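You operate a simulated robot arm through the tools that you are given. There is no shell and no other tool. Be economical: measure what you need, move in short steps, check, and stop when the job is done.

Carry out the task below with a simulated two-armed robot. There is one attempt and no reset: what you move stays moved.

Task
Ready the reel stand with its slider at HIGH and the brake on.
Fine: red tab at the arrow, green reel on the black pad; last, steady the stand and throw the stiff brake with the other hand.

It is judged by the outcome, as a careful person would: the job done as asked, and still so three seconds after it is handed in. It fails if anything else is knocked over, pushed out of place, dropped, spilled or broken.

Robot
Two 7-joint arms with two-finger parallel grippers on one trunk, on a base that drives. Base frame: it is fixed to the floor where the robot stands at the start and does not move with it; the origin is under the middle of the robot, x ahead of it, y to its left, z up. Units: cm, rad, N and s.
The left shoulder is at the start at [-8.2, 11.9, 85.1], the right one opposite. With the tool pointing down near the work surface each hand reaches from about 16 to 58 cm from the robot's upright axis, wherever it stands, measured 20 degrees to its own side. Places, roughly: black pad [60, 10, 80]; green slider [50, 10, 80]; lever with a red tube [50, -10, 90]; reel with a red tab [50, 20, 90]. Payload 3.43 kg a hand.
The tool frame of a hand sits at the grasp point between the pads (the TCP): z along the fingers, y along the line on which they close. The tips reach 3 cm beyond it. Largest opening 9.4 cm; finger width 2.8, thickness 1; the body of the gripper, 5 by 9.6 cm, starts 5.5 cm behind the TCP.
Orientation is told as [roll, pitch, yaw] about the base's x, y, z axes, in that order, counted from this pose: with the fingers straight down and closing along the base's y, the tool's x points along the base's -x, its y along +y and its z along -z.

Tools
- The arms move only by the tool nudge_tool. It takes "left_moves", "right_moves" or both (then of equal length, played together; a hand with none holds still); each is a list of rows, each a list of 2 entries, a list of its own where there are three numbers: the shift along the tool's x, y, z in units of 20 mm (1.0 is 20 mm), then the turn, a rotation vector about the tool's x, y, z in units of 8 degrees (1.0 is 8 degrees). In form: [[[dx, dy, dz], [rx, ry, rz]], ...]. A call has 1 to 10 rows; each row shifts and turns the commanded pose from where the row before left it, along the tool's axes as they then stand. "left_fingers" and "right_fingers" are, for a hand that has rows, the gripper command, from -1 (fully open) to 1 (shut), values between in proportion, set as the call begins (left out, the last holds). A call with a number of a shift or a turn outside -1 to 1 is refused whole. A row lasts 0.2 s, in which the tool goes at most 5 cm and 0.15 rad; a call with a longer step from one row to the next is refused whole, and so is a gripper value outside its range. A pose out of reach is approached as far as the arm can. The call stops where the force on the tool passes 50 N (or 10 N more than at its start, if that is more) or the arm is blocked; 0.2 s more then pass. Each finger travels about 15.3 cm/s and halts on what it meets, pressing with about 38 N; the grip force reading is that of the motor and also rises with nothing between the fingers. The clock runs only during rows and for 0.2 s after the last one: add rows that do not move to give the fingers time. It gives the time, the measured TCP pose, the force on the tool (base axes), the opening and the grip force at its end, in the units of the frame above (readings bear some noise), with the torque about the TCP (base axes, N m) and any sound that the robot's microphone picked up, and new pictures: "pictures" is both (left out), scene, wrist or none (wrist: the cameras of the hands that moved).
- Cameras (640 x 400 px; columns grow to the right, rows downward): "scene" is now at [2.72, 3.25, 155.78]; the picture's right is [0.40, -0.92, 0.00], its down [-0.70, -0.30, -0.65] and it looks along [0.59, 0.26, -0.76] (base axes); focal length 283 px, centre (320, 200). "left" rides on the left gripper at [7.6, -1.4, -10.2] in its tool frame; the picture's right is [0.18, 0.98, 0.00], its down [-0.75, 0.14, -0.64] and it looks along [-0.63, 0.12, 0.77] (tool axes); focal length 243 px, centre (320, 200). "right" rides on the right gripper at [7.6, 1.4, -10.2] in its tool frame; the picture's right is [-0.18, 0.98, 0.00], its down [-0.75, -0.14, -0.64] and it looks along [-0.63, -0.12, 0.77] (tool axes); focal length 243 px, centre (320, 200). There is no depth. A picture from a camera that has moved, and an enlarged one, comes with that camera's place and axes in the base frame and with its lens.
- move_column(by): slides the trunk up (or, below 0, down) by that many cm; the arms and the scene camera ride with it, the base frame stays. It gives what a move gives, with no picture.
- steer(legs): drives the robot by 1 to 6 legs, each [ahead, left, turn to the left] in cm, cm and rad, along the robot's own axes; the way and the turn of a leg run together, so that a leg with both is an arc; at most 150 cm and 3.142 rad a leg. The arms and the cameras ride along, it lands a little off, and it stops where it bumps. It gives what a move gives, and a new picture of the scene camera.
- aim_head(pan, tilt): turns the head with the scene camera to pan (to the left, within 2.496 rad either way) and tilt (down, from -0.506 to 1.204), counted from straight ahead of the robot. It gives what a move gives, and a new picture of the scene camera.
- enlarge(camera, box): a new picture of the part [left, top, right, bottom] of that camera's present view, enlarged. It takes no simulated time.
- hand_in(): hands the job in; it is judged then, once.

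Work in short steps. Places have to be worked out from the pictures, the camera data and where the tool is seen: move nearer, look again, correct. Check each grasp and each placing, and mend what went wrong. You have 120 turns and 260 pictures in all, those below and enlarged ones among them. Open the grippers and draw the arms clear of the work before you hand the job in, unless the task says otherwise; then end with one line.

The tools are called after "Emit:" by a JSON object that holds its "name" and its "arguments". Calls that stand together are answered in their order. nudge_tool: Moves the arms, as the interface text tells. Its arguments: {"type":"object","properties":{"left_moves":{"type":"array"},"left_fingers":{"type":"number"},"right_moves":{"type":"array"},"right_fingers":{"type":"number"},"pictures":{"type":"string","enum":["both","scene","wrist","none"]}},"required":[]} The other tools are called the same way: move_column (by) slides the trunk up or down; steer (legs) drives the base; aim_head (pan, tilt) turns the head that bears the scene camera; enlarge (camera, box) takes an enlarged picture of a part of a camera's view; hand_in () hands the job in.

At the start:

```text
time_s: 0.0
left_ee_pos: [30.29, 20.06, 118.92]
left_tool_rot: [0.0, 0.0, -0.001]
left_contact_force: [0.1, 0.7, -0.9]
left_ft_torque: [0.0, 0.0, 0.0]
left_width: 9.4
left_grasp_force: 0.1
right_ee_pos: [29.49, -4.41, 119.13]
right_tool_rot: [0.0, 0.0, 0.001]
right_contact_force: [-0.2, -0.4, -0.1]
right_ft_torque: [0.04, 0.01, -0.01]
right_width: 9.38
right_grasp_force: 0.1
trunk travel left (down, up): [-27.5, 6.0]
robot x, y, heading: [-0.18, -0.08, 0.0]
head pan, tilt: [0.408, 0.866]
```

scene: 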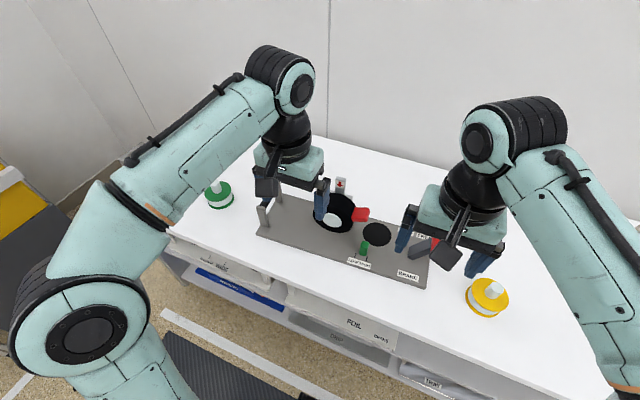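
right: 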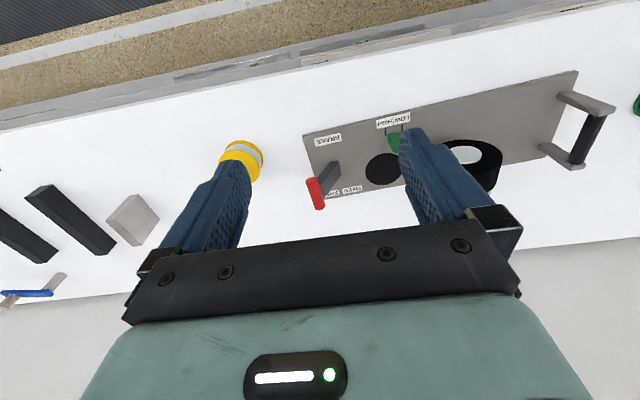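
left: 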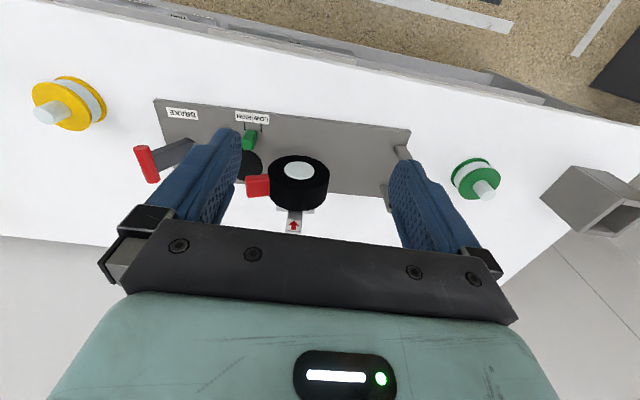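

The scene shows the stand between both hands; I'll enlarge views to read labels and find parts.

Emit:
{"name": "enlarge", "arguments": {"camera": "scene", "box": [190, 160, 450, 320]}}

Emit:
{"name": "enlarge", "arguments": {"camera": "left", "box": [120, 80, 420, 260]}}

Emit:
{"name": "enlarge", "arguments": {"camera": "right", "box": [290, 60, 630, 260]}}

```text
2.46 times, centred on (320, 240) of scene
camera zoom: at [2.72, 3.25, 155.78], right [0.4, -0.92, 0.0], down [-0.7, -0.3, -0.65], along [0.59, 0.26, -0.76], focal length 698 px, centre (320, 102)
```

zoom: 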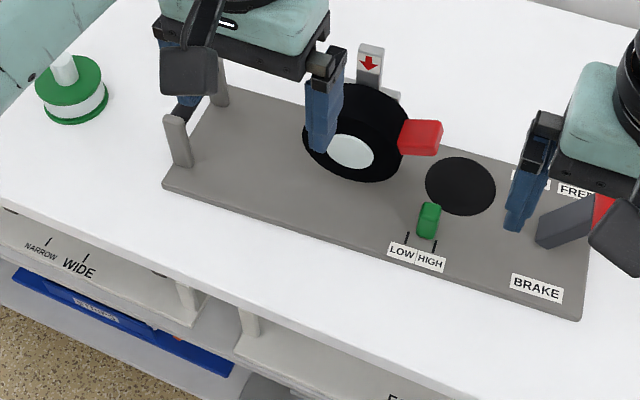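

```text
2.13 times, centred on (270, 170) of left
camera zoom: at [22.67, 18.57, 129.27], right [-0.18, 0.98, 0.0], down [0.75, 0.14, 0.64], along [0.63, 0.12, -0.77], focal length 518 px, centre (427, 264)
```

zoom: 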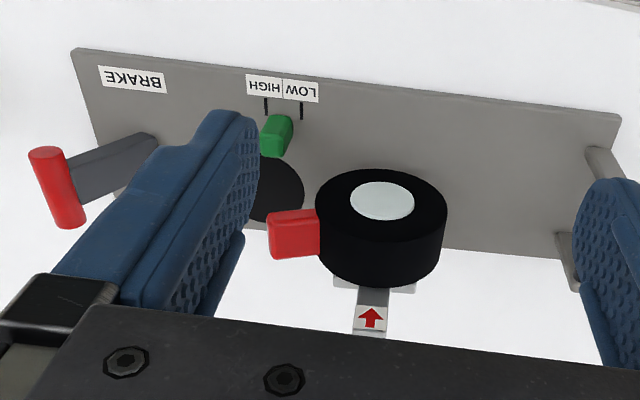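

```text
1.88 times, centred on (460, 160) of right
camera zoom: at [21.84, -3.01, 129.32], right [0.18, 0.98, 0.0], down [0.75, -0.14, 0.64], along [0.63, -0.12, -0.77], focal length 457 px, centre (56, 275)
```

zoom: 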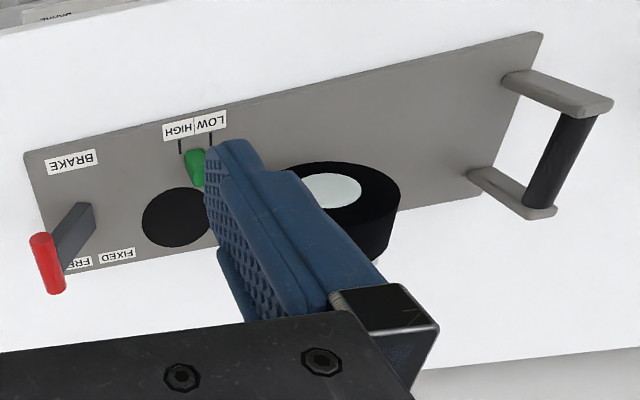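

Drum with red tab, pad, slider, brake lever (FREE/FIXED) and handle at left are all on the stand; the green reel lies to the left. I'll spread the hands for an unobstructed view.

Emit:
{"name": "nudge_tool", "arguments": {"left_moves": [[[0.5, 1, 0], [0, 0, 0]], [[0.5, 1, 0], [0, 0, 0]], [[0.5, 1, 0], [0, 0, 0]], [[0.5, 1, 0], [0, 0, 0]], [[0.5, 1, 0], [0, 0, 0]], [[0.5, 1, 0], [0, 0, 0]]], "right_moves": [[[0.5, -1, 0], [0, 0, 0]], [[0.5, -1, 0], [0, 0, 0]], [[0.5, -1, 0], [0, 0, 0]], [[0.5, -1, 0], [0, 0, 0]], [[0.5, -1, 0], [0, 0, 0]], [[0.5, -1, 0], [0, 0, 0]]], "pictures": "both"}}

Emit:
{"name": "enlarge", "arguments": {"camera": "scene", "box": [240, 160, 460, 300]}}

```text
time_s: 1.4
left_ee_pos: [24.16, 32.07, 118.93]
left_tool_rot: [0.0, 0.0, 0.0]
left_contact_force: [0.6, -0.2, 1.2]
left_ft_torque: [-0.01, -0.05, 0.03]
left_width: 9.41
left_grasp_force: 0.0
right_ee_pos: [23.33, -16.48, 119.04]
right_tool_rot: [0.0, 0.002, -0.001]
right_contact_force: [-0.2, -0.6, 0.4]
right_ft_torque: [0.0, -0.03, -0.01]
right_width: 9.41
right_grasp_force: 0.0
trunk travel left (down, up): [-27.5, 6.0]
robot x, y, heading: [0.03, -0.08, 0.001]
head pan, tilt: [0.408, 0.866]
camera scene: at [2.63, 3.24, 155.78], right [0.4, -0.92, 0.0], down [-0.7, -0.3, -0.65], along [0.59, 0.26, -0.76], focal length 283 px, centre (320, 200)
camera right: at [15.73, -15.05, 129.31], right [0.18, 0.98, 0.0], down [0.75, -0.14, 0.64], along [0.63, -0.12, -0.77], focal length 243 px, centre (320, 200)
camera left: at [16.59, 30.56, 129.26], right [-0.18, 0.98, 0.0], down [0.75, 0.14, 0.64], along [0.63, 0.12, -0.77], focal length 243 px, centre (320, 200)
```

scene: 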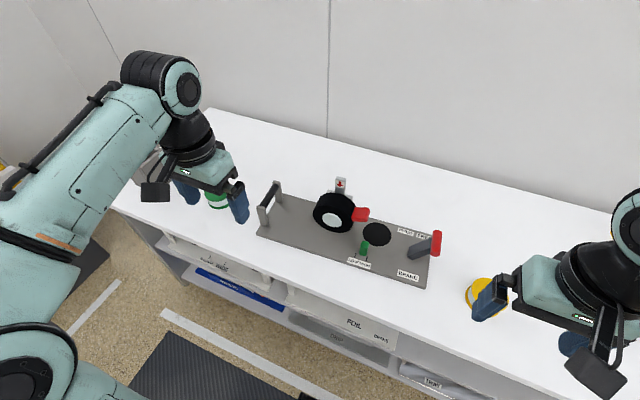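
right: 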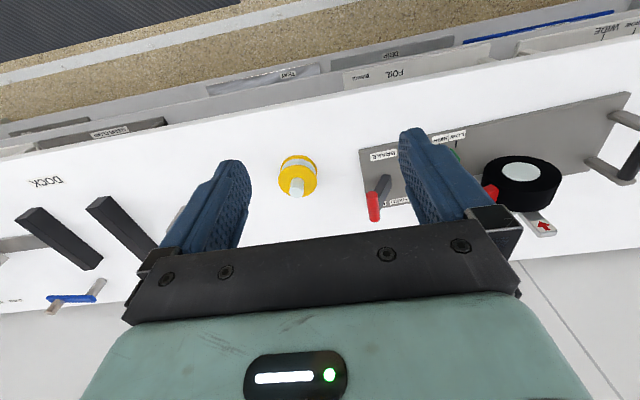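
left: 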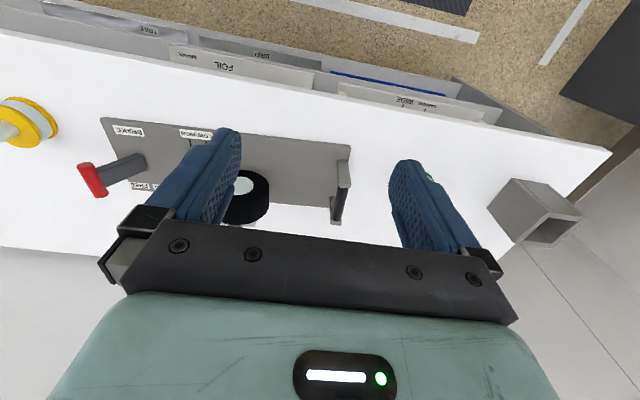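

```text
2.86 times, centred on (350, 230) of scene
camera zoom: at [2.63, 3.24, 155.78], right [0.4, -0.92, 0.0], down [-0.7, -0.3, -0.65], along [0.59, 0.26, -0.76], focal length 810 px, centre (234, 114)
```

zoom: 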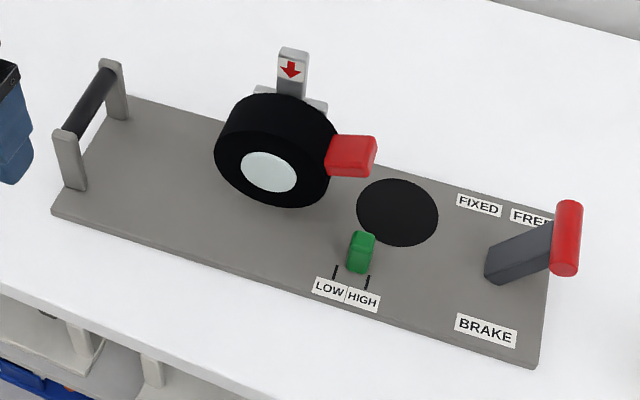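

Wheel axis is horizontal, facing the robot (hub ≈ [48,19.4,90], tab ≈ [51.5,12,92] at 3 o'clock, arrow ≈ [54,20,99] at 12 o'clock). Slider looks between LOW and HIGH, so I bring the left hand closer for a good look.

Emit:
{"name": "nudge_tool", "arguments": {"left_moves": [[[-0.7, -1, 0.9], [0, 0, 0]], [[-0.7, -1, 0.9], [0, 0, 0]], [[-0.7, -1, 0.9], [0, 0, 0]], [[-0.7, -1, 0.9], [0, 0, 0]], [[-0.7, -1, 0.9], [0, 0, 0]], [[-0.7, -1, 0.9], [0, 0, 0]], [[-0.7, -1, 0.9], [0, 0, 0]], [[-0.7, -1, 0.9], [0, 0, 0]]], "left_fingers": 1, "pictures": "both"}}

```text
time_s: 3.2
left_ee_pos: [35.7, 16.06, 104.64]
left_tool_rot: [0.001, 0.0, 0.001]
left_contact_force: [0.2, -0.4, -0.1]
left_ft_torque: [-0.04, 0.02, -0.03]
left_width: 0.03
left_grasp_force: 32.4
right_ee_pos: [23.45, -16.52, 119.06]
right_tool_rot: [0.0, -0.001, -0.001]
right_contact_force: [-0.3, 0.5, -0.1]
right_ft_torque: [0.01, 0.0, 0.01]
right_width: 9.4
right_grasp_force: 0.0
trunk travel left (down, up): [-27.5, 6.0]
robot x, y, heading: [-0.16, -0.42, 0.0]
head pan, tilt: [0.408, 0.866]
camera scene: at [2.78, 3.21, 155.78], right [0.4, -0.92, 0.0], down [-0.7, -0.3, -0.65], along [0.59, 0.26, -0.76], focal length 283 px, centre (320, 200)
camera left: at [27.98, 14.49, 114.84], right [-0.18, 0.98, 0.0], down [0.75, 0.14, 0.64], along [0.63, 0.12, -0.77], focal length 243 px, centre (320, 200)
```

scene: 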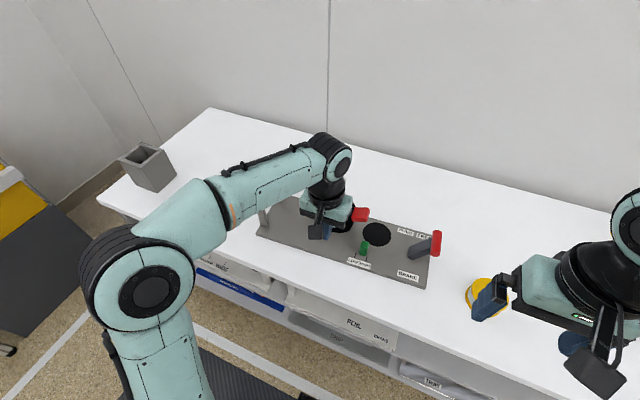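
left: 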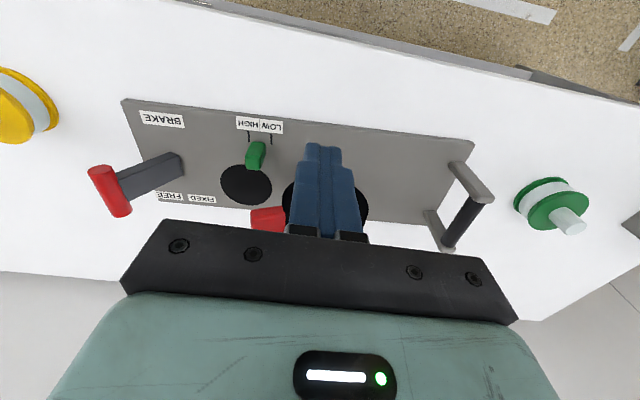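

The wrist camera has a clear view of slider, pad, handle and reel; I enlarge these.

Emit:
{"name": "enlarge", "arguments": {"camera": "left", "box": [210, 100, 310, 220]}}

Emit:
{"name": "enlarge", "arguments": {"camera": "left", "box": [420, 130, 600, 260]}}

```text
3.33 times, centred on (260, 160) of left
camera zoom: at [27.98, 14.49, 114.84], right [-0.18, 0.98, 0.0], down [0.75, 0.14, 0.64], along [0.63, 0.12, -0.77], focal length 809 px, centre (520, 333)
```

zoom: 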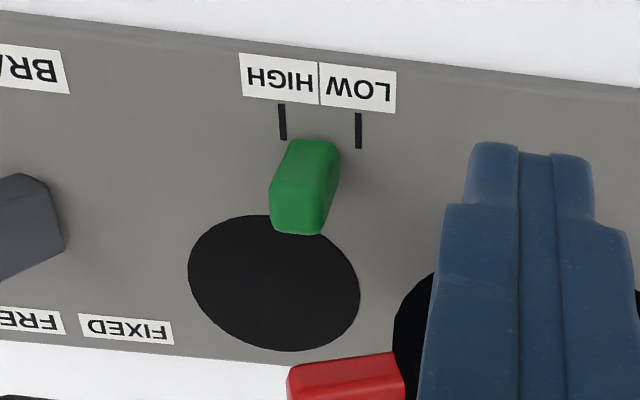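

```text
3.08 times, centred on (510, 195) of left
camera zoom: at [27.98, 14.49, 114.84], right [-0.18, 0.98, 0.0], down [0.75, 0.14, 0.64], along [0.63, 0.12, -0.77], focal length 746 px, centre (-265, 215)
```

zoom: 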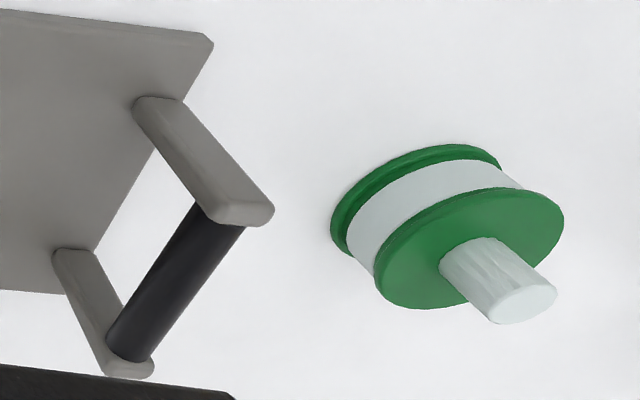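

Slider sits roughly midway (base y≈8.5; HIGH tick y≈7.0, LOW 10.4). To avoid the wheel, I tilt the closed left fingers 45° forward before going in left of the slider.

Emit:
{"name": "nudge_tool", "arguments": {"left_moves": [[[0, -0.34, 0], [0, -0.94, 0]], [[0, -0.34, 0], [0, -0.94, 0]], [[0, -0.34, 0], [0, -0.94, 0]], [[0, -0.34, 0], [0, -0.94, 0]], [[0, -0.34, 0], [0, -0.94, 0]], [[0, -0.34, 0], [0, -0.94, 0]]], "pictures": "none"}}

Emit:
{"name": "nudge_tool", "arguments": {"left_moves": [[[0.19, 0, 0.92], [0, 0, 0]], [[0.19, 0, 0.92], [0, 0, 0]], [[0.19, 0, 0.92], [0, 0, 0]], [[0.19, 0, 0.92], [0, 0, 0]], [[0.19, 0, 0.92], [0, 0, 0]], [[0.19, 0, 0.92], [0, 0, 0]], [[0.19, 0, 0.92], [0, 0, 0]], [[0.19, 0, 0.92], [0, 0, 0]]], "pictures": "both"}}

Emit:
{"name": "enlarge", "arguments": {"camera": "scene", "box": [240, 160, 460, 300]}}

```text
time_s: 4.6
left_ee_pos: [35.51, 11.92, 104.65]
left_tool_rot: [-0.001, -0.789, 0.001]
left_contact_force: [0.0, -0.5, 0.2]
left_ft_torque: [0.04, -0.03, -0.04]
left_width: 0.0
left_grasp_force: 32.9
right_ee_pos: [23.34, -16.56, 119.01]
right_tool_rot: [0.002, -0.001, -0.002]
right_contact_force: [-0.1, 0.9, -0.8]
right_ft_torque: [0.0, 0.01, 0.0]
right_width: 9.41
right_grasp_force: 0.1
trunk travel left (down, up): [-27.5, 6.0]
robot x, y, heading: [-0.32, -0.34, 0.003]
head pan, tilt: [0.408, 0.866]
```

```text
time_s: 6.4
left_ee_pos: [43.79, 11.93, 92.1]
left_tool_rot: [-0.001, -0.788, -0.001]
left_contact_force: [0.4, 0.5, -0.2]
left_ft_torque: [0.03, 0.0, 0.02]
left_width: 0.0
left_grasp_force: 33.0
right_ee_pos: [23.46, -16.48, 119.12]
right_tool_rot: [0.0, -0.001, -0.001]
right_contact_force: [0.3, -0.3, -0.1]
right_ft_torque: [-0.02, 0.0, -0.03]
right_width: 9.41
right_grasp_force: 0.1
trunk travel left (down, up): [-27.5, 6.0]
robot x, y, heading: [-0.39, 0.08, 0.002]
head pan, tilt: [0.408, 0.866]
camera scene: at [2.76, 3.26, 155.78], right [0.4, -0.92, 0.0], down [-0.7, -0.3, -0.65], along [0.59, 0.26, -0.76], focal length 283 px, centre (320, 200)
camera left: at [31.16, 10.48, 93.91], right [-0.13, 0.98, -0.13], down [0.08, 0.14, 0.99], along [0.99, 0.12, -0.09], focal length 243 px, centre (320, 200)
```

scene: 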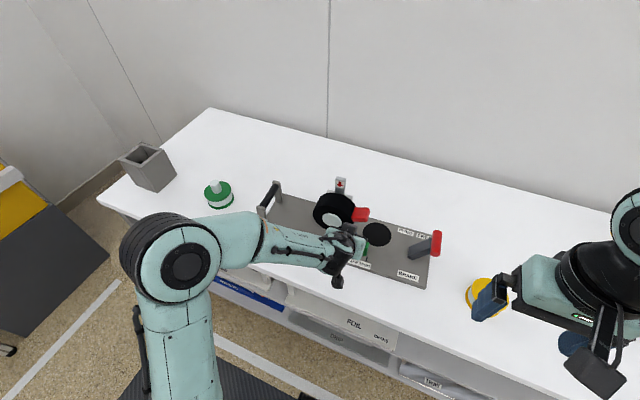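
left: 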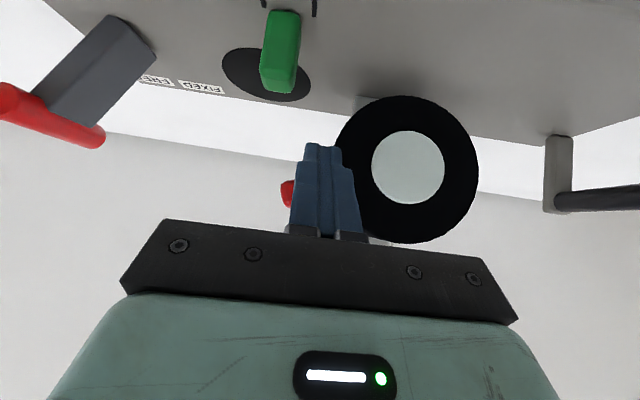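

```text
2.86 times, centred on (350, 230) of scene
camera zoom: at [2.76, 3.26, 155.78], right [0.4, -0.92, 0.0], down [-0.7, -0.3, -0.65], along [0.59, 0.26, -0.76], focal length 810 px, centre (234, 114)
```

zoom: 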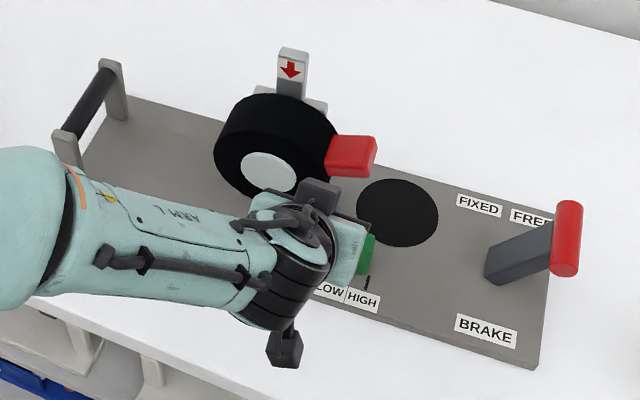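

The level wrist view shows the slider 5 cm tall (top z≈85.5, plate z≈80) with y≈8.7. I lower the closed fingers to its left side.

Emit:
{"name": "nudge_tool", "arguments": {"left_moves": [[[0.37, 0, 0.8], [0, 0, 0]], [[0.37, 0, 0.8], [0, 0, 0]], [[0.37, 0, 0.8], [0, 0, 0]], [[0.37, 0, 0.8], [0, 0, 0]]], "pictures": "wrist"}}

Emit:
{"name": "enlarge", "arguments": {"camera": "scene", "box": [300, 190, 420, 290]}}

```text
time_s: 7.4
left_ee_pos: [46.27, 11.98, 85.53]
left_tool_rot: [-0.002, -0.786, 0.002]
left_contact_force: [-0.9, 1.0, 0.1]
left_ft_torque: [0.01, 0.0, -0.03]
left_width: 0.0
left_grasp_force: 33.9
right_ee_pos: [23.47, -16.41, 119.07]
right_tool_rot: [0.001, 0.0, 0.0]
right_contact_force: [-0.1, 0.7, 0.1]
right_ft_torque: [0.0, 0.02, 0.02]
right_width: 9.4
right_grasp_force: 0.0
trunk travel left (down, up): [-27.5, 6.0]
robot x, y, heading: [-0.27, 0.08, 0.001]
head pan, tilt: [0.408, 0.866]
camera left: at [33.65, 10.48, 87.29], right [-0.13, 0.98, -0.13], down [0.08, 0.14, 0.99], along [0.99, 0.12, -0.09], focal length 243 px, centre (320, 200)
```

left: 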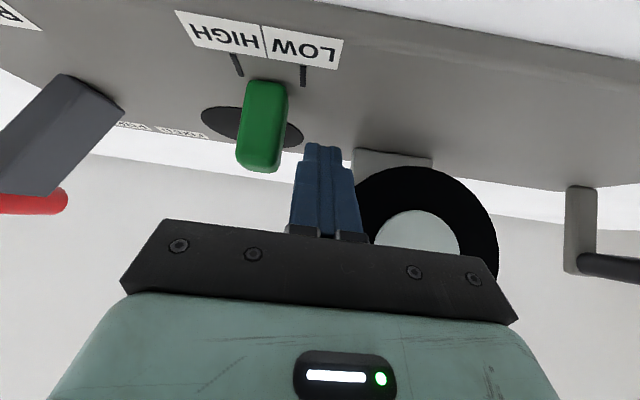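

```text
4.00 times, centred on (360, 240) of scene
camera zoom: at [2.75, 3.27, 155.78], right [0.4, -0.92, 0.0], down [-0.7, -0.3, -0.65], along [0.59, 0.26, -0.76], focal length 1134 px, centre (160, 40)
```

zoom: 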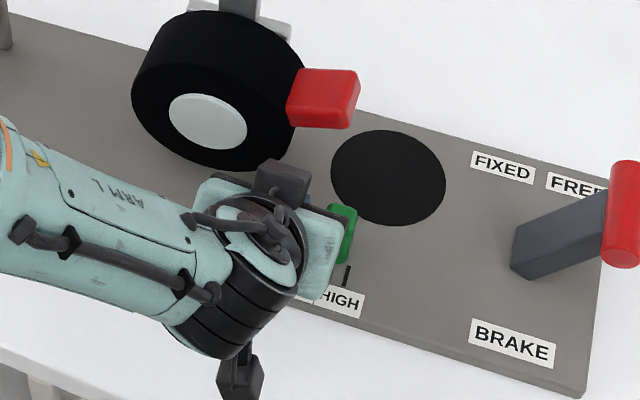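

Fingers are beside the slider at the right height. Push toward HIGH (-y) about 2 cm, then check.

Emit:
{"name": "nudge_tool", "arguments": {"left_moves": [[[0, -0.35, 0], [0, 0, 0]], [[0, -0.35, 0], [0, 0, 0]], [[0, -0.35, 0], [0, 0, 0]]], "pictures": "wrist"}}

```text
time_s: 8.2
left_ee_pos: [46.3, 9.94, 85.46]
left_tool_rot: [0.0, -0.788, 0.001]
left_contact_force: [1.2, 1.3, 0.8]
left_ft_torque: [0.01, -0.01, 0.08]
left_width: 0.0
left_grasp_force: 33.1
right_ee_pos: [23.38, -16.43, 119.1]
right_tool_rot: [0.0, -0.001, 0.0]
right_contact_force: [0.2, 0.6, 0.8]
right_ft_torque: [0.01, -0.03, 0.0]
right_width: 9.41
right_grasp_force: 0.0
trunk travel left (down, up): [-27.5, 6.0]
robot x, y, heading: [0.57, 0.04, 0.005]
head pan, tilt: [0.408, 0.866]
camera left: at [33.63, 8.38, 87.27], right [-0.13, 0.98, -0.13], down [0.08, 0.14, 0.99], along [0.99, 0.12, -0.09], focal length 243 px, centre (320, 200)
```

left: 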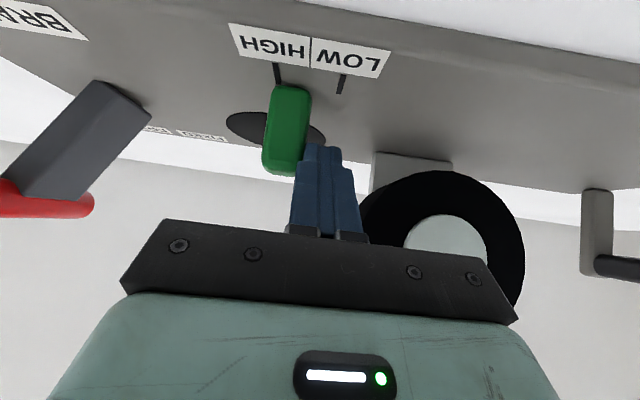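

Slider moved; its base centre is still ~0.75 cm left of the HIGH tick. Push a bit more.

Emit:
{"name": "nudge_tool", "arguments": {"left_moves": [[[0, -0.2, 0], [0, 0, 0]], [[0, -0.18, 0], [0, 0, 0]]], "pictures": "none"}}

Emit:
{"name": "enlarge", "arguments": {"camera": "left", "box": [220, 10, 400, 190]}}

```text
time_s: 8.8
left_ee_pos: [46.19, 9.13, 85.36]
left_tool_rot: [0.0, -0.788, -0.001]
left_contact_force: [0.2, 1.3, 0.7]
left_ft_torque: [0.03, -0.03, 0.04]
left_width: 0.0
left_grasp_force: 33.1
right_ee_pos: [23.43, -16.42, 119.07]
right_tool_rot: [-0.001, -0.001, 0.0]
right_contact_force: [0.7, -0.3, 0.0]
right_ft_torque: [-0.01, 0.01, 0.0]
right_width: 9.41
right_grasp_force: 0.0
trunk travel left (down, up): [-27.5, 6.0]
robot x, y, heading: [-0.13, -0.17, 0.0]
head pan, tilt: [0.408, 0.866]
```

```text
2.22 times, centred on (310, 100) of left
camera zoom: at [33.59, 7.64, 87.27], right [-0.13, 0.98, -0.13], down [0.08, 0.14, 0.99], along [0.99, 0.12, -0.09], focal length 539 px, centre (342, 422)
```

zoom: 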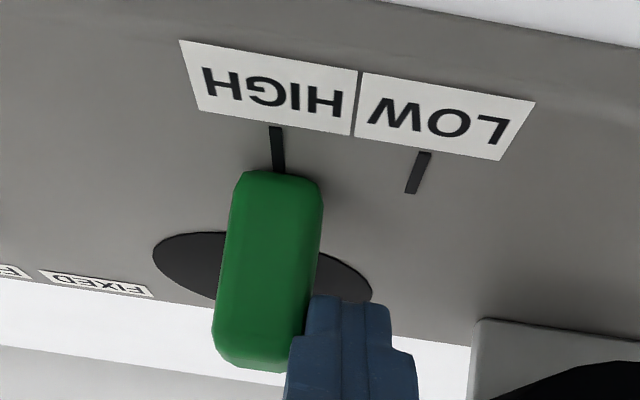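

Slider is aligned with HIGH. I back off along the fingers and shift right to get a level look at wheel and tab.

Emit:
{"name": "nudge_tool", "arguments": {"left_moves": [[[0, 0.2, 0], [0, 0, 0]], [[0, 0, -1], [0, 0, 0]], [[0, 0, -1], [0, 0, 0]], [[0, 0, -1], [0, 0, 0]], [[0, -0.7, -1], [0, 0, 0]], [[0, -1, 0], [0, 0, 0]]], "pictures": "wrist"}}

Emit:
{"name": "enlarge", "arguments": {"camera": "scene", "box": [300, 160, 440, 290]}}

```text
time_s: 10.2
left_ee_pos: [40.58, 6.02, 91.12]
left_tool_rot: [0.0, -0.788, 0.0]
left_contact_force: [-0.9, -0.2, 0.4]
left_ft_torque: [0.01, -0.03, -0.04]
left_width: 0.01
left_grasp_force: 32.4
right_ee_pos: [23.43, -16.47, 119.01]
right_tool_rot: [0.002, 0.001, 0.0]
right_contact_force: [0.1, 0.0, 0.6]
right_ft_torque: [0.0, 0.01, 0.0]
right_width: 9.38
right_grasp_force: 0.2
trunk travel left (down, up): [-27.5, 6.0]
robot x, y, heading: [0.11, -0.06, 0.0]
head pan, tilt: [0.408, 0.866]
camera left: at [27.9, 4.58, 92.97], right [-0.13, 0.98, -0.13], down [0.08, 0.14, 0.99], along [0.99, 0.12, -0.09], focal length 243 px, centre (320, 200)
```

left: 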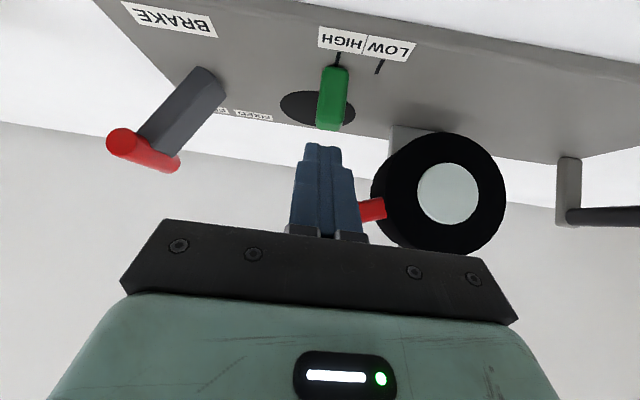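

```text
3.08 times, centred on (370, 225) of scene
camera zoom: at [2.77, 3.22, 155.78], right [0.4, -0.92, 0.0], down [-0.7, -0.3, -0.65], along [0.59, 0.26, -0.76], focal length 872 px, centre (166, 123)
```

zoom: 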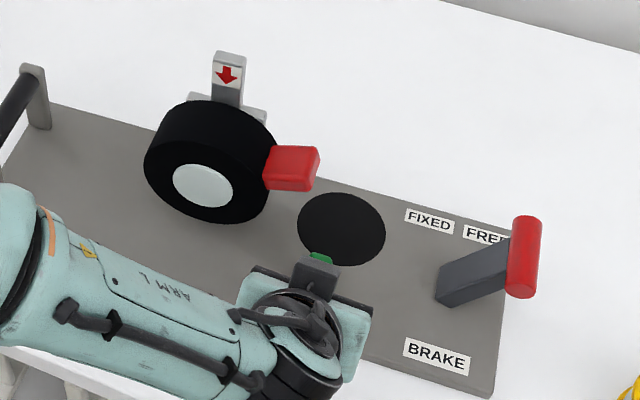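

Level view: wheel centre ≈ (y18.8, z89.2), tab ~19° above horizontal on the right, 2 cm thick. I flatten the hand to 65° and bring the fingers beneath the tab.

Emit:
{"name": "nudge_tool", "arguments": {"left_moves": [[[0, 0, 0], [0, -0.83, 0]], [[0, 0, 0], [0, -0.83, 0]], [[0, 0, 0], [0, -0.83, 0]], [[0.62, 0.867, 0.29], [0, 0, 0]], [[0.62, 0.867, 0.29], [0, 0, 0]], [[0.62, 0.867, 0.29], [0, 0, 0]]], "pictures": "wrist"}}

```text
time_s: 11.6
left_ee_pos: [40.6, 11.3, 87.01]
left_tool_rot: [-0.002, -1.134, 0.0]
left_contact_force: [0.0, 0.3, 0.5]
left_ft_torque: [-0.01, 0.0, 0.01]
left_width: 0.01
left_grasp_force: 33.0
right_ee_pos: [23.34, -16.41, 119.08]
right_tool_rot: [0.0, 0.0, 0.0]
right_contact_force: [-1.1, 0.2, -0.1]
right_ft_torque: [-0.01, -0.01, 0.01]
right_width: 9.42
right_grasp_force: 0.0
trunk travel left (down, up): [-27.5, 6.0]
robot x, y, heading: [0.13, -0.26, 0.002]
head pan, tilt: [0.408, 0.866]
camera left: at [28.08, 9.84, 84.43], right [-0.08, 0.98, -0.17], down [-0.26, 0.14, 0.95], along [0.96, 0.12, 0.25], focal length 243 px, centre (320, 200)
```

left: 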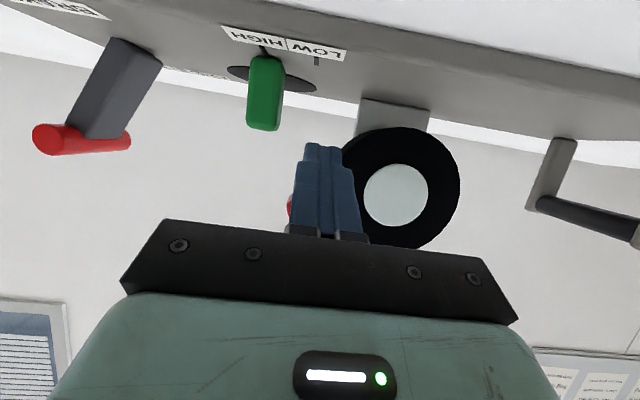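

Position is as planned, right of the wheel and below the tab. Move straight ahead under it.

Emit:
{"name": "nudge_tool", "arguments": {"left_moves": [[[-0.455, -0.03, 0.975], [0, 0, 0]], [[-0.455, -0.03, 0.975], [0, 0, 0]], [[-0.455, 0, 0.975], [0, 0, 0]], [[-0.455, 0, 0.975], [0, 0, 0]]], "pictures": "wrist"}}

Emit:
{"name": "enlarge", "arguments": {"camera": "scene", "box": [300, 160, 440, 290]}}

```text
time_s: 12.6
left_ee_pos: [49.31, 11.32, 86.93]
left_tool_rot: [-0.001, -1.134, -0.001]
left_contact_force: [-0.2, 0.2, 0.7]
left_ft_torque: [-0.03, 0.0, 0.02]
left_width: 0.0
left_grasp_force: 33.2
right_ee_pos: [23.49, -16.5, 118.98]
right_tool_rot: [0.0, 0.0, 0.002]
right_contact_force: [-0.3, 0.7, -0.4]
right_ft_torque: [0.02, -0.01, 0.01]
right_width: 9.4
right_grasp_force: 0.1
trunk travel left (down, up): [-27.5, 6.0]
robot x, y, heading: [0.05, 0.03, -0.007]
head pan, tilt: [0.408, 0.866]
camera left: at [36.74, 9.74, 84.42], right [-0.08, 0.98, -0.17], down [-0.26, 0.14, 0.95], along [0.96, 0.12, 0.25], focal length 243 px, centre (320, 200)
```

left: 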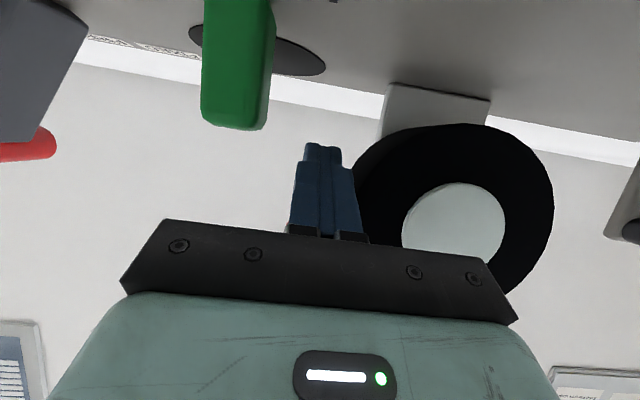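

```text
3.08 times, centred on (370, 225) of scene
camera zoom: at [2.75, 3.26, 155.78], right [0.4, -0.92, 0.0], down [-0.7, -0.3, -0.65], along [0.59, 0.26, -0.76], focal length 872 px, centre (166, 123)
```

zoom: 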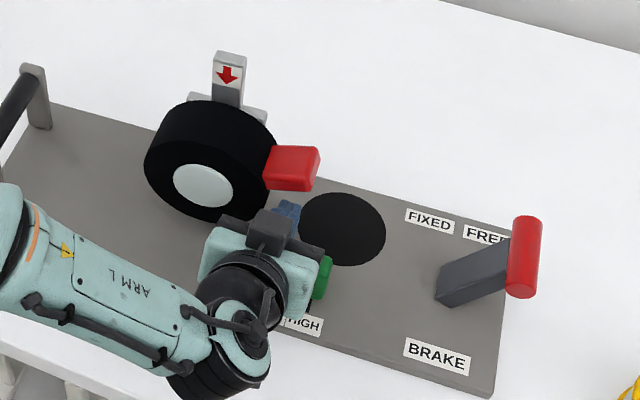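

Fingers are under the tab. I lift along an arc around the wheel axis to about 60°.

Emit:
{"name": "nudge_tool", "arguments": {"left_moves": [[[-0.52, -0.1, -0.243], [0, 0, 0]], [[-0.52, -0.1, -0.243], [0, 0, 0]], [[-0.41, 0.04, -0.19], [0, 0, 0]], [[-0.41, 0.04, -0.19], [0, 0, 0]], [[-0.43, 0.18, -0.2], [0, 0, 0]], [[-0.43, 0.18, -0.2], [0, 0, 0]], [[-0.385, 0.3, -0.18], [0, 0, 0]], [[-0.385, 0.3, -0.18], [0, 0, 0]]], "pictures": "wrist"}}

Emit:
{"name": "enlarge", "arguments": {"camera": "scene", "box": [300, 160, 440, 290]}}

```text
time_s: 14.4
left_ee_pos: [49.08, 12.97, 94.84]
left_tool_rot: [0.001, -1.137, 0.001]
left_contact_force: [0.0, -1.1, 0.1]
left_ft_torque: [-0.02, -0.01, -0.03]
left_width: 0.0
left_grasp_force: 33.4
right_ee_pos: [23.39, -16.39, 119.06]
right_tool_rot: [-0.002, -0.002, -0.001]
right_contact_force: [-0.7, 0.3, -0.1]
right_ft_torque: [0.01, -0.01, 0.02]
right_width: 9.38
right_grasp_force: 0.2
trunk travel left (down, up): [-27.5, 6.0]
robot x, y, heading: [-0.19, -0.13, 0.002]
head pan, tilt: [0.408, 0.866]
camera left: at [36.64, 11.41, 92.21], right [-0.08, 0.98, -0.17], down [-0.26, 0.14, 0.95], along [0.96, 0.12, 0.25], focal length 243 px, centre (320, 200)
```

left: 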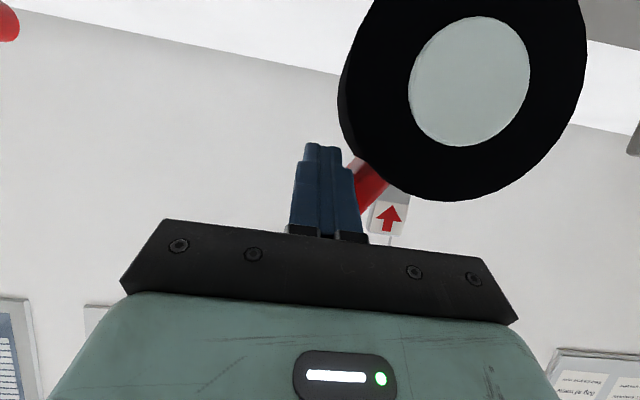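

```text
3.08 times, centred on (370, 225) of scene
camera zoom: at [2.71, 3.26, 155.78], right [0.4, -0.92, 0.0], down [-0.7, -0.3, -0.65], along [0.59, 0.26, -0.76], focal length 872 px, centre (166, 123)
```

zoom: 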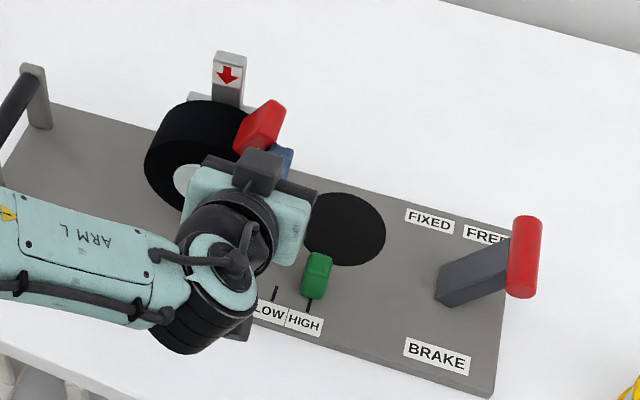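

The tab follows nicely (~60°). Continue the arc, stopping just short of vertical.

Emit:
{"name": "nudge_tool", "arguments": {"left_moves": [[[-0.27, 0.37, -0.127], [0, 0, 0]], [[-0.23, 0.37, -0.106], [0, 0, 0]], [[-0.18, 0.37, -0.085], [0, 0, 0]], [[-0.09, 0.3, -0.042], [0, 0, 0]]], "pictures": "wrist"}}

Emit:
{"name": "enlarge", "arguments": {"camera": "scene", "box": [300, 160, 400, 250]}}

```text
time_s: 15.4
left_ee_pos: [49.23, 15.73, 96.48]
left_tool_rot: [-0.001, -1.137, -0.001]
left_contact_force: [-0.8, -0.4, -0.3]
left_ft_torque: [0.0, -0.03, -0.01]
left_width: 0.0
left_grasp_force: 32.9
right_ee_pos: [23.37, -16.48, 119.1]
right_tool_rot: [0.0, 0.0, 0.0]
right_contact_force: [-0.2, 0.6, -0.7]
right_ft_torque: [0.01, 0.01, 0.02]
right_width: 9.41
right_grasp_force: 0.0
trunk travel left (down, up): [-27.5, 6.0]
robot x, y, heading: [0.09, -0.38, 0.003]
head pan, tilt: [0.408, 0.866]
camera left: at [36.66, 14.19, 93.9], right [-0.08, 0.98, -0.17], down [-0.26, 0.14, 0.95], along [0.96, 0.12, 0.25], focal length 243 px, centre (320, 200)
```

left: 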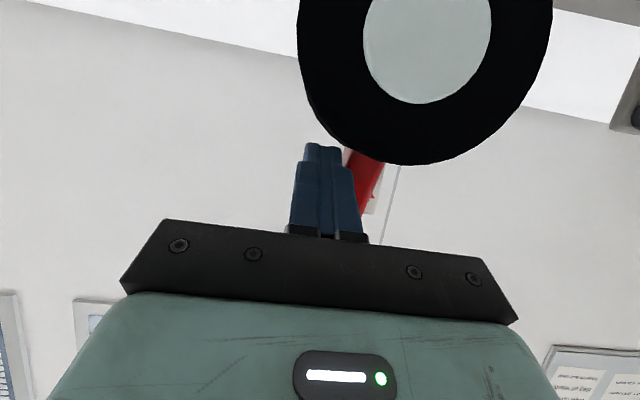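

```text
4.44 times, centred on (350, 205) of scene
camera zoom: at [2.69, 3.24, 155.78], right [0.4, -0.92, 0.0], down [-0.7, -0.3, -0.65], along [0.59, 0.26, -0.76], focal length 1260 px, centre (187, 178)
```

zoom: 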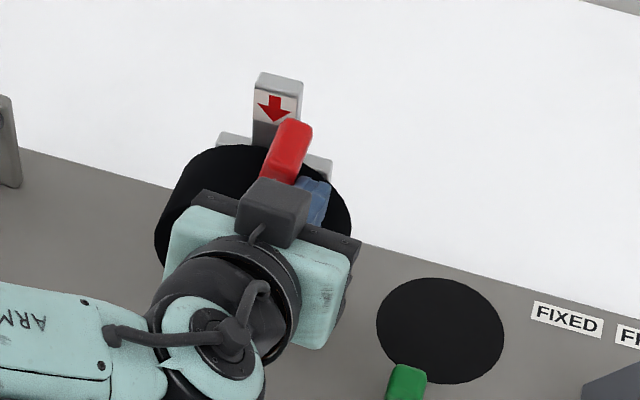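

Tab is at roughly 75–80°; it needs ~1 cm more. Push in two small steps.

Emit:
{"name": "nudge_tool", "arguments": {"left_moves": [[[-0.05, 0.25, -0.02], [0, 0, 0]], [[-0.03, 0.2, -0.01], [0, 0, 0]]], "pictures": "none"}}

Emit:
{"name": "enlarge", "arguments": {"camera": "scene", "box": [300, 160, 400, 250]}}

Emit:
{"name": "enlarge", "arguments": {"camera": "left", "box": [260, 60, 460, 260]}}

```text
time_s: 16.0
left_ee_pos: [49.16, 16.59, 96.6]
left_tool_rot: [-0.001, -1.136, -0.002]
left_contact_force: [-1.5, -1.5, 0.7]
left_ft_torque: [0.0, -0.04, 0.02]
left_width: 0.01
left_grasp_force: 32.8
right_ee_pos: [23.44, -16.39, 119.06]
right_tool_rot: [0.0, 0.0, 0.001]
right_contact_force: [-0.1, -0.3, 0.6]
right_ft_torque: [0.0, 0.01, 0.01]
right_width: 9.39
right_grasp_force: 0.1
trunk travel left (down, up): [-27.5, 6.0]
robot x, y, heading: [0.18, -0.21, -0.005]
head pan, tilt: [0.408, 0.866]
```

```text
4.44 times, centred on (350, 205) of scene
camera zoom: at [2.69, 3.23, 155.78], right [0.4, -0.92, 0.0], down [-0.7, -0.3, -0.65], along [0.59, 0.26, -0.76], focal length 1260 px, centre (187, 178)
```

zoom: 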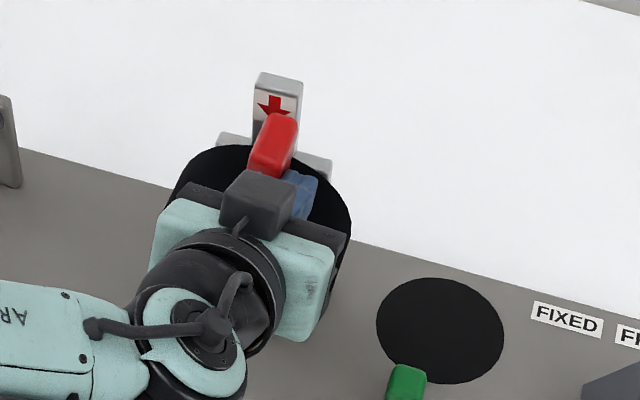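

```text
2.00 times, centred on (360, 160) of left
camera zoom: at [36.7, 15.1, 94.04], right [-0.08, 0.98, -0.17], down [-0.26, 0.14, 0.95], along [0.96, 0.12, 0.25], focal length 485 px, centre (240, 280)
```

zoom: 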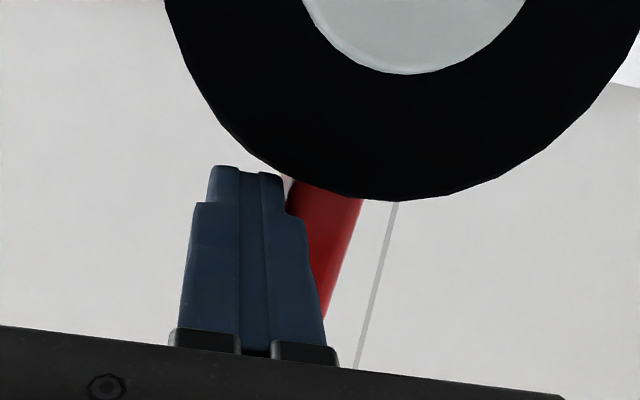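

Near vertical but leaning slightly right still. A further small push, then withdraw to look squarely.

Emit:
{"name": "nudge_tool", "arguments": {"left_moves": [[[0, 0.2, 0], [0, 0, 0]], [[0, 0.15, 0], [0, 0, 0]], [[0, -0.3, 0], [0, 0, 0]], [[0.3, -0.5, -1], [0, 0, 0]], [[0.3, -0.5, -1], [0, 0, 0]], [[0.3, -0.8, -1], [0, 0, 0]], [[0.3, -0.8, -1], [0, 0, 0]], [[0.3, -0.8, -1], [0, 0, 0]], [[0, 0, -1], [0, 0, 0]]], "pictures": "wrist"}}

Emit:
{"name": "enlarge", "arguments": {"camera": "scene", "box": [300, 160, 400, 250]}}

```text
time_s: 18.0
left_ee_pos: [37.02, 9.9, 98.95]
left_tool_rot: [-0.002, -1.136, 0.001]
left_contact_force: [0.0, 0.3, -0.8]
left_ft_torque: [0.01, 0.01, 0.01]
left_width: 0.0
left_grasp_force: 32.9
right_ee_pos: [23.21, -16.48, 119.19]
right_tool_rot: [0.0, 0.0, 0.001]
right_contact_force: [0.7, -0.2, 0.0]
right_ft_torque: [-0.02, -0.01, 0.01]
right_width: 9.4
right_grasp_force: 0.1
trunk travel left (down, up): [-27.5, 6.0]
robot x, y, heading: [-0.11, -0.09, -0.001]
head pan, tilt: [0.408, 0.866]
camera left: at [24.41, 8.43, 96.38], right [-0.08, 0.98, -0.17], down [-0.26, 0.14, 0.95], along [0.96, 0.12, 0.25], focal length 243 px, centre (320, 200)
```

left: 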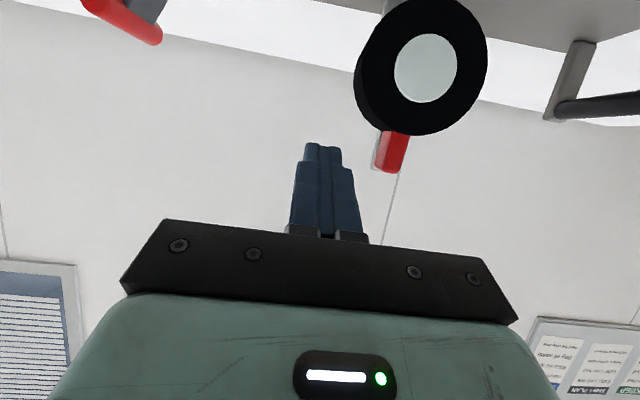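

```text
4.44 times, centred on (350, 205) of scene
camera zoom: at [2.62, 3.23, 155.78], right [0.4, -0.92, 0.0], down [-0.7, -0.3, -0.65], along [0.59, 0.26, -0.76], focal length 1260 px, centre (187, 178)
```

zoom: 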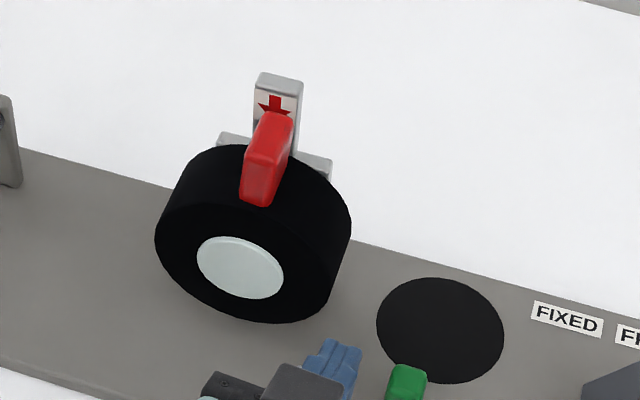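

Tab is close to vertical. I enlarge further to judge the residual lean.

Emit:
{"name": "enlarge", "arguments": {"camera": "scene", "box": [335, 172, 385, 232]}}

Emit:
{"name": "enlarge", "arguments": {"camera": "left", "box": [340, 0, 500, 190]}}

```text
6.67 times, centred on (360, 202) of scene
camera zoom: at [2.62, 3.23, 155.78], right [0.4, -0.92, 0.0], down [-0.7, -0.3, -0.65], along [0.59, 0.26, -0.76], focal length 1889 px, centre (53, 187)
```

zoom: 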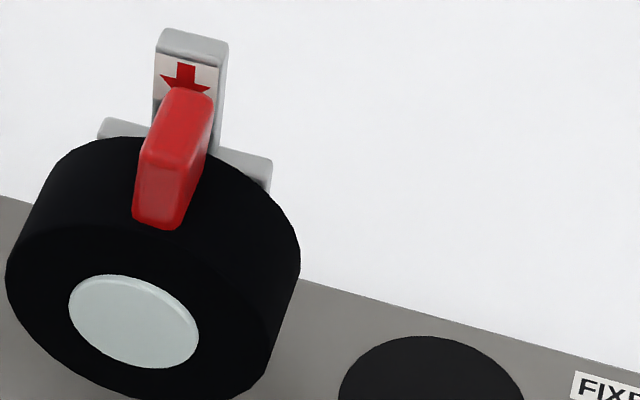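

```text
2.11 times, centred on (420, 95) of left
camera zoom: at [24.41, 8.43, 96.38], right [-0.08, 0.98, -0.17], down [-0.26, 0.14, 0.95], along [0.96, 0.12, 0.25], focal length 511 px, centre (110, 421)
```

zoom: 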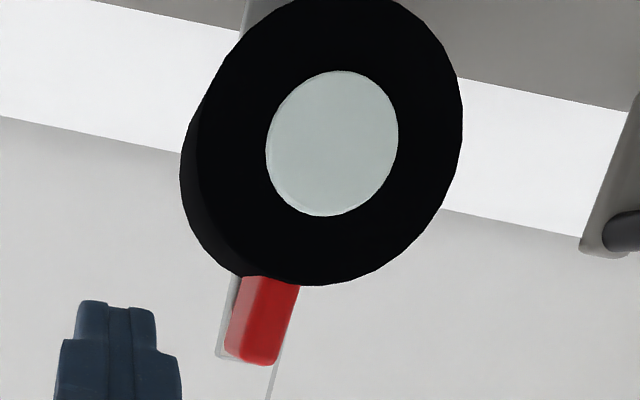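

Residual lean to the right of about 3–4°. I retrace in and push 0.5 cm beyond the last point, then retreat again.

Emit:
{"name": "nudge_tool", "arguments": {"left_moves": [[[0, 0, 1], [0, 0, 0]], [[-0.3, 0.8, 1], [0, 0, 0]], [[-0.3, 0.8, 1], [0, 0, 0]], [[-0.3, 0.8, 1], [0, 0, 0]], [[-0.3, 0.5, 1], [0, 0, 0]], [[-0.3, 0.5, 1], [0, 0, 0]], [[0, 0.3, 0], [0, 0, 0]], [[0, 0.12, 0], [0, 0, 0]], [[0, 0.12, 0], [0, 0, 0]]], "pictures": "none"}}

Emit:
{"name": "nudge_tool", "arguments": {"left_moves": [[[0, -0.5, 0], [0, 0, 0]], [[0.3, -0.5, -1], [0, 0, 0]], [[0.3, -0.5, -1], [0, 0, 0]], [[0.3, -0.8, -1], [0, 0, 0]], [[0.3, -0.8, -1], [0, 0, 0]], [[0.3, -0.8, -1], [0, 0, 0]], [[0, 0, -1], [0, 0, 0]]], "pictures": "none"}}

Emit:
{"name": "enlarge", "arguments": {"camera": "scene", "box": [335, 172, 385, 232]}}

Emit:
{"name": "enlarge", "arguments": {"camera": "left", "box": [340, 0, 500, 190]}}

```text
time_s: 20.0
left_ee_pos: [49.18, 17.52, 96.99]
left_tool_rot: [0.005, -1.141, -0.007]
left_contact_force: [0.2, -8.0, 14.9]
left_ft_torque: [-0.11, -0.34, -0.24]
left_width: 0.01
left_grasp_force: 33.0
right_ee_pos: [23.31, -16.54, 119.07]
right_tool_rot: [0.0, -0.001, 0.0]
right_contact_force: [0.2, 1.0, -0.3]
right_ft_torque: [0.01, -0.02, -0.01]
right_width: 9.4
right_grasp_force: 0.1
trunk travel left (down, up): [-27.5, 6.0]
robot x, y, heading: [-0.4, -0.16, -0.0]
head pan, tilt: [0.408, 0.866]
```

```text
time_s: 21.6
left_ee_pos: [36.95, 9.95, 98.94]
left_tool_rot: [-0.001, -1.135, 0.0]
left_contact_force: [-0.2, 0.5, 0.1]
left_ft_torque: [0.02, -0.02, 0.02]
left_width: 0.0
left_grasp_force: 33.3
right_ee_pos: [23.32, -16.47, 119.15]
right_tool_rot: [-0.001, 0.0, 0.0]
right_contact_force: [0.0, 0.0, -0.2]
right_ft_torque: [-0.01, -0.02, 0.0]
right_width: 9.39
right_grasp_force: 0.1
trunk travel left (down, up): [-27.5, 6.0]
robot x, y, heading: [0.13, 0.2, 0.004]
head pan, tilt: [0.408, 0.866]
```

```text
6.67 times, centred on (360, 202) of scene
camera zoom: at [2.62, 3.24, 155.78], right [0.4, -0.92, 0.0], down [-0.7, -0.3, -0.65], along [0.59, 0.26, -0.76], focal length 1889 px, centre (53, 187)
```

zoom: 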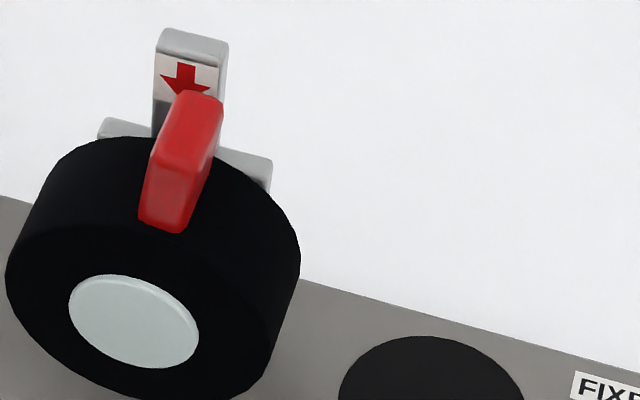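

```text
2.11 times, centred on (420, 95) of left
camera zoom: at [24.41, 8.47, 96.36], right [-0.08, 0.98, -0.17], down [-0.26, 0.14, 0.95], along [0.96, 0.12, 0.25], focal length 511 px, centre (110, 421)
```

zoom: 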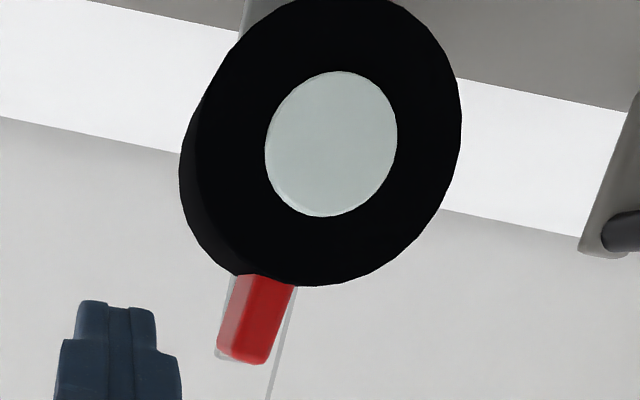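

The rod had rubbed the wheel rim (15 N up) and dragged it back slightly. I redo it 1.2 cm higher.

Emit:
{"name": "nudge_tool", "arguments": {"left_moves": [[[-0.56, 0, 0.75], [0, 0, 0]], [[-0.3, 0.8, 1], [0, 0, 0]], [[-0.3, 0.8, 1], [0, 0, 0]], [[-0.3, 0.8, 1], [0, 0, 0]], [[-0.3, 0.4, 1], [0, 0, 0]], [[-0.3, 0.4, 1], [0, 0, 0]], [[0, 0.3, 0], [0, 0, 0]], [[0, 0.2, 0], [0, 0, 0]], [[0, 0.2, 0], [0, 0, 0]]], "pictures": "none"}}

Emit:
{"name": "enlarge", "arguments": {"camera": "scene", "box": [335, 172, 385, 232]}}

```text
time_s: 23.6
left_ee_pos: [49.26, 17.63, 97.83]
left_tool_rot: [-0.001, -1.135, -0.003]
left_contact_force: [-0.4, -1.4, 1.1]
left_ft_torque: [-0.05, 0.0, -0.03]
left_width: 0.0
left_grasp_force: 32.4
right_ee_pos: [23.42, -16.43, 119.0]
right_tool_rot: [0.001, 0.0, -0.001]
right_contact_force: [0.2, 0.5, 0.2]
right_ft_torque: [0.04, 0.0, 0.01]
right_width: 9.36
right_grasp_force: 0.2
trunk travel left (down, up): [-27.5, 6.0]
robot x, y, heading: [0.14, -0.06, -0.004]
head pan, tilt: [0.408, 0.866]
```

```text
6.67 times, centred on (360, 202) of scene
camera zoom: at [2.7, 3.22, 155.78], right [0.4, -0.92, 0.0], down [-0.7, -0.3, -0.65], along [0.59, 0.26, -0.76], focal length 1889 px, centre (53, 187)
```

zoom: 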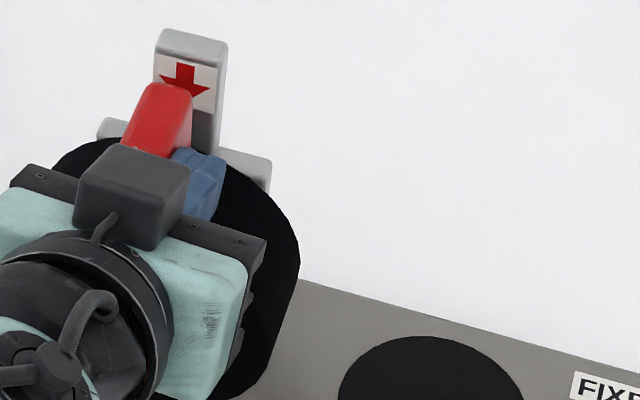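

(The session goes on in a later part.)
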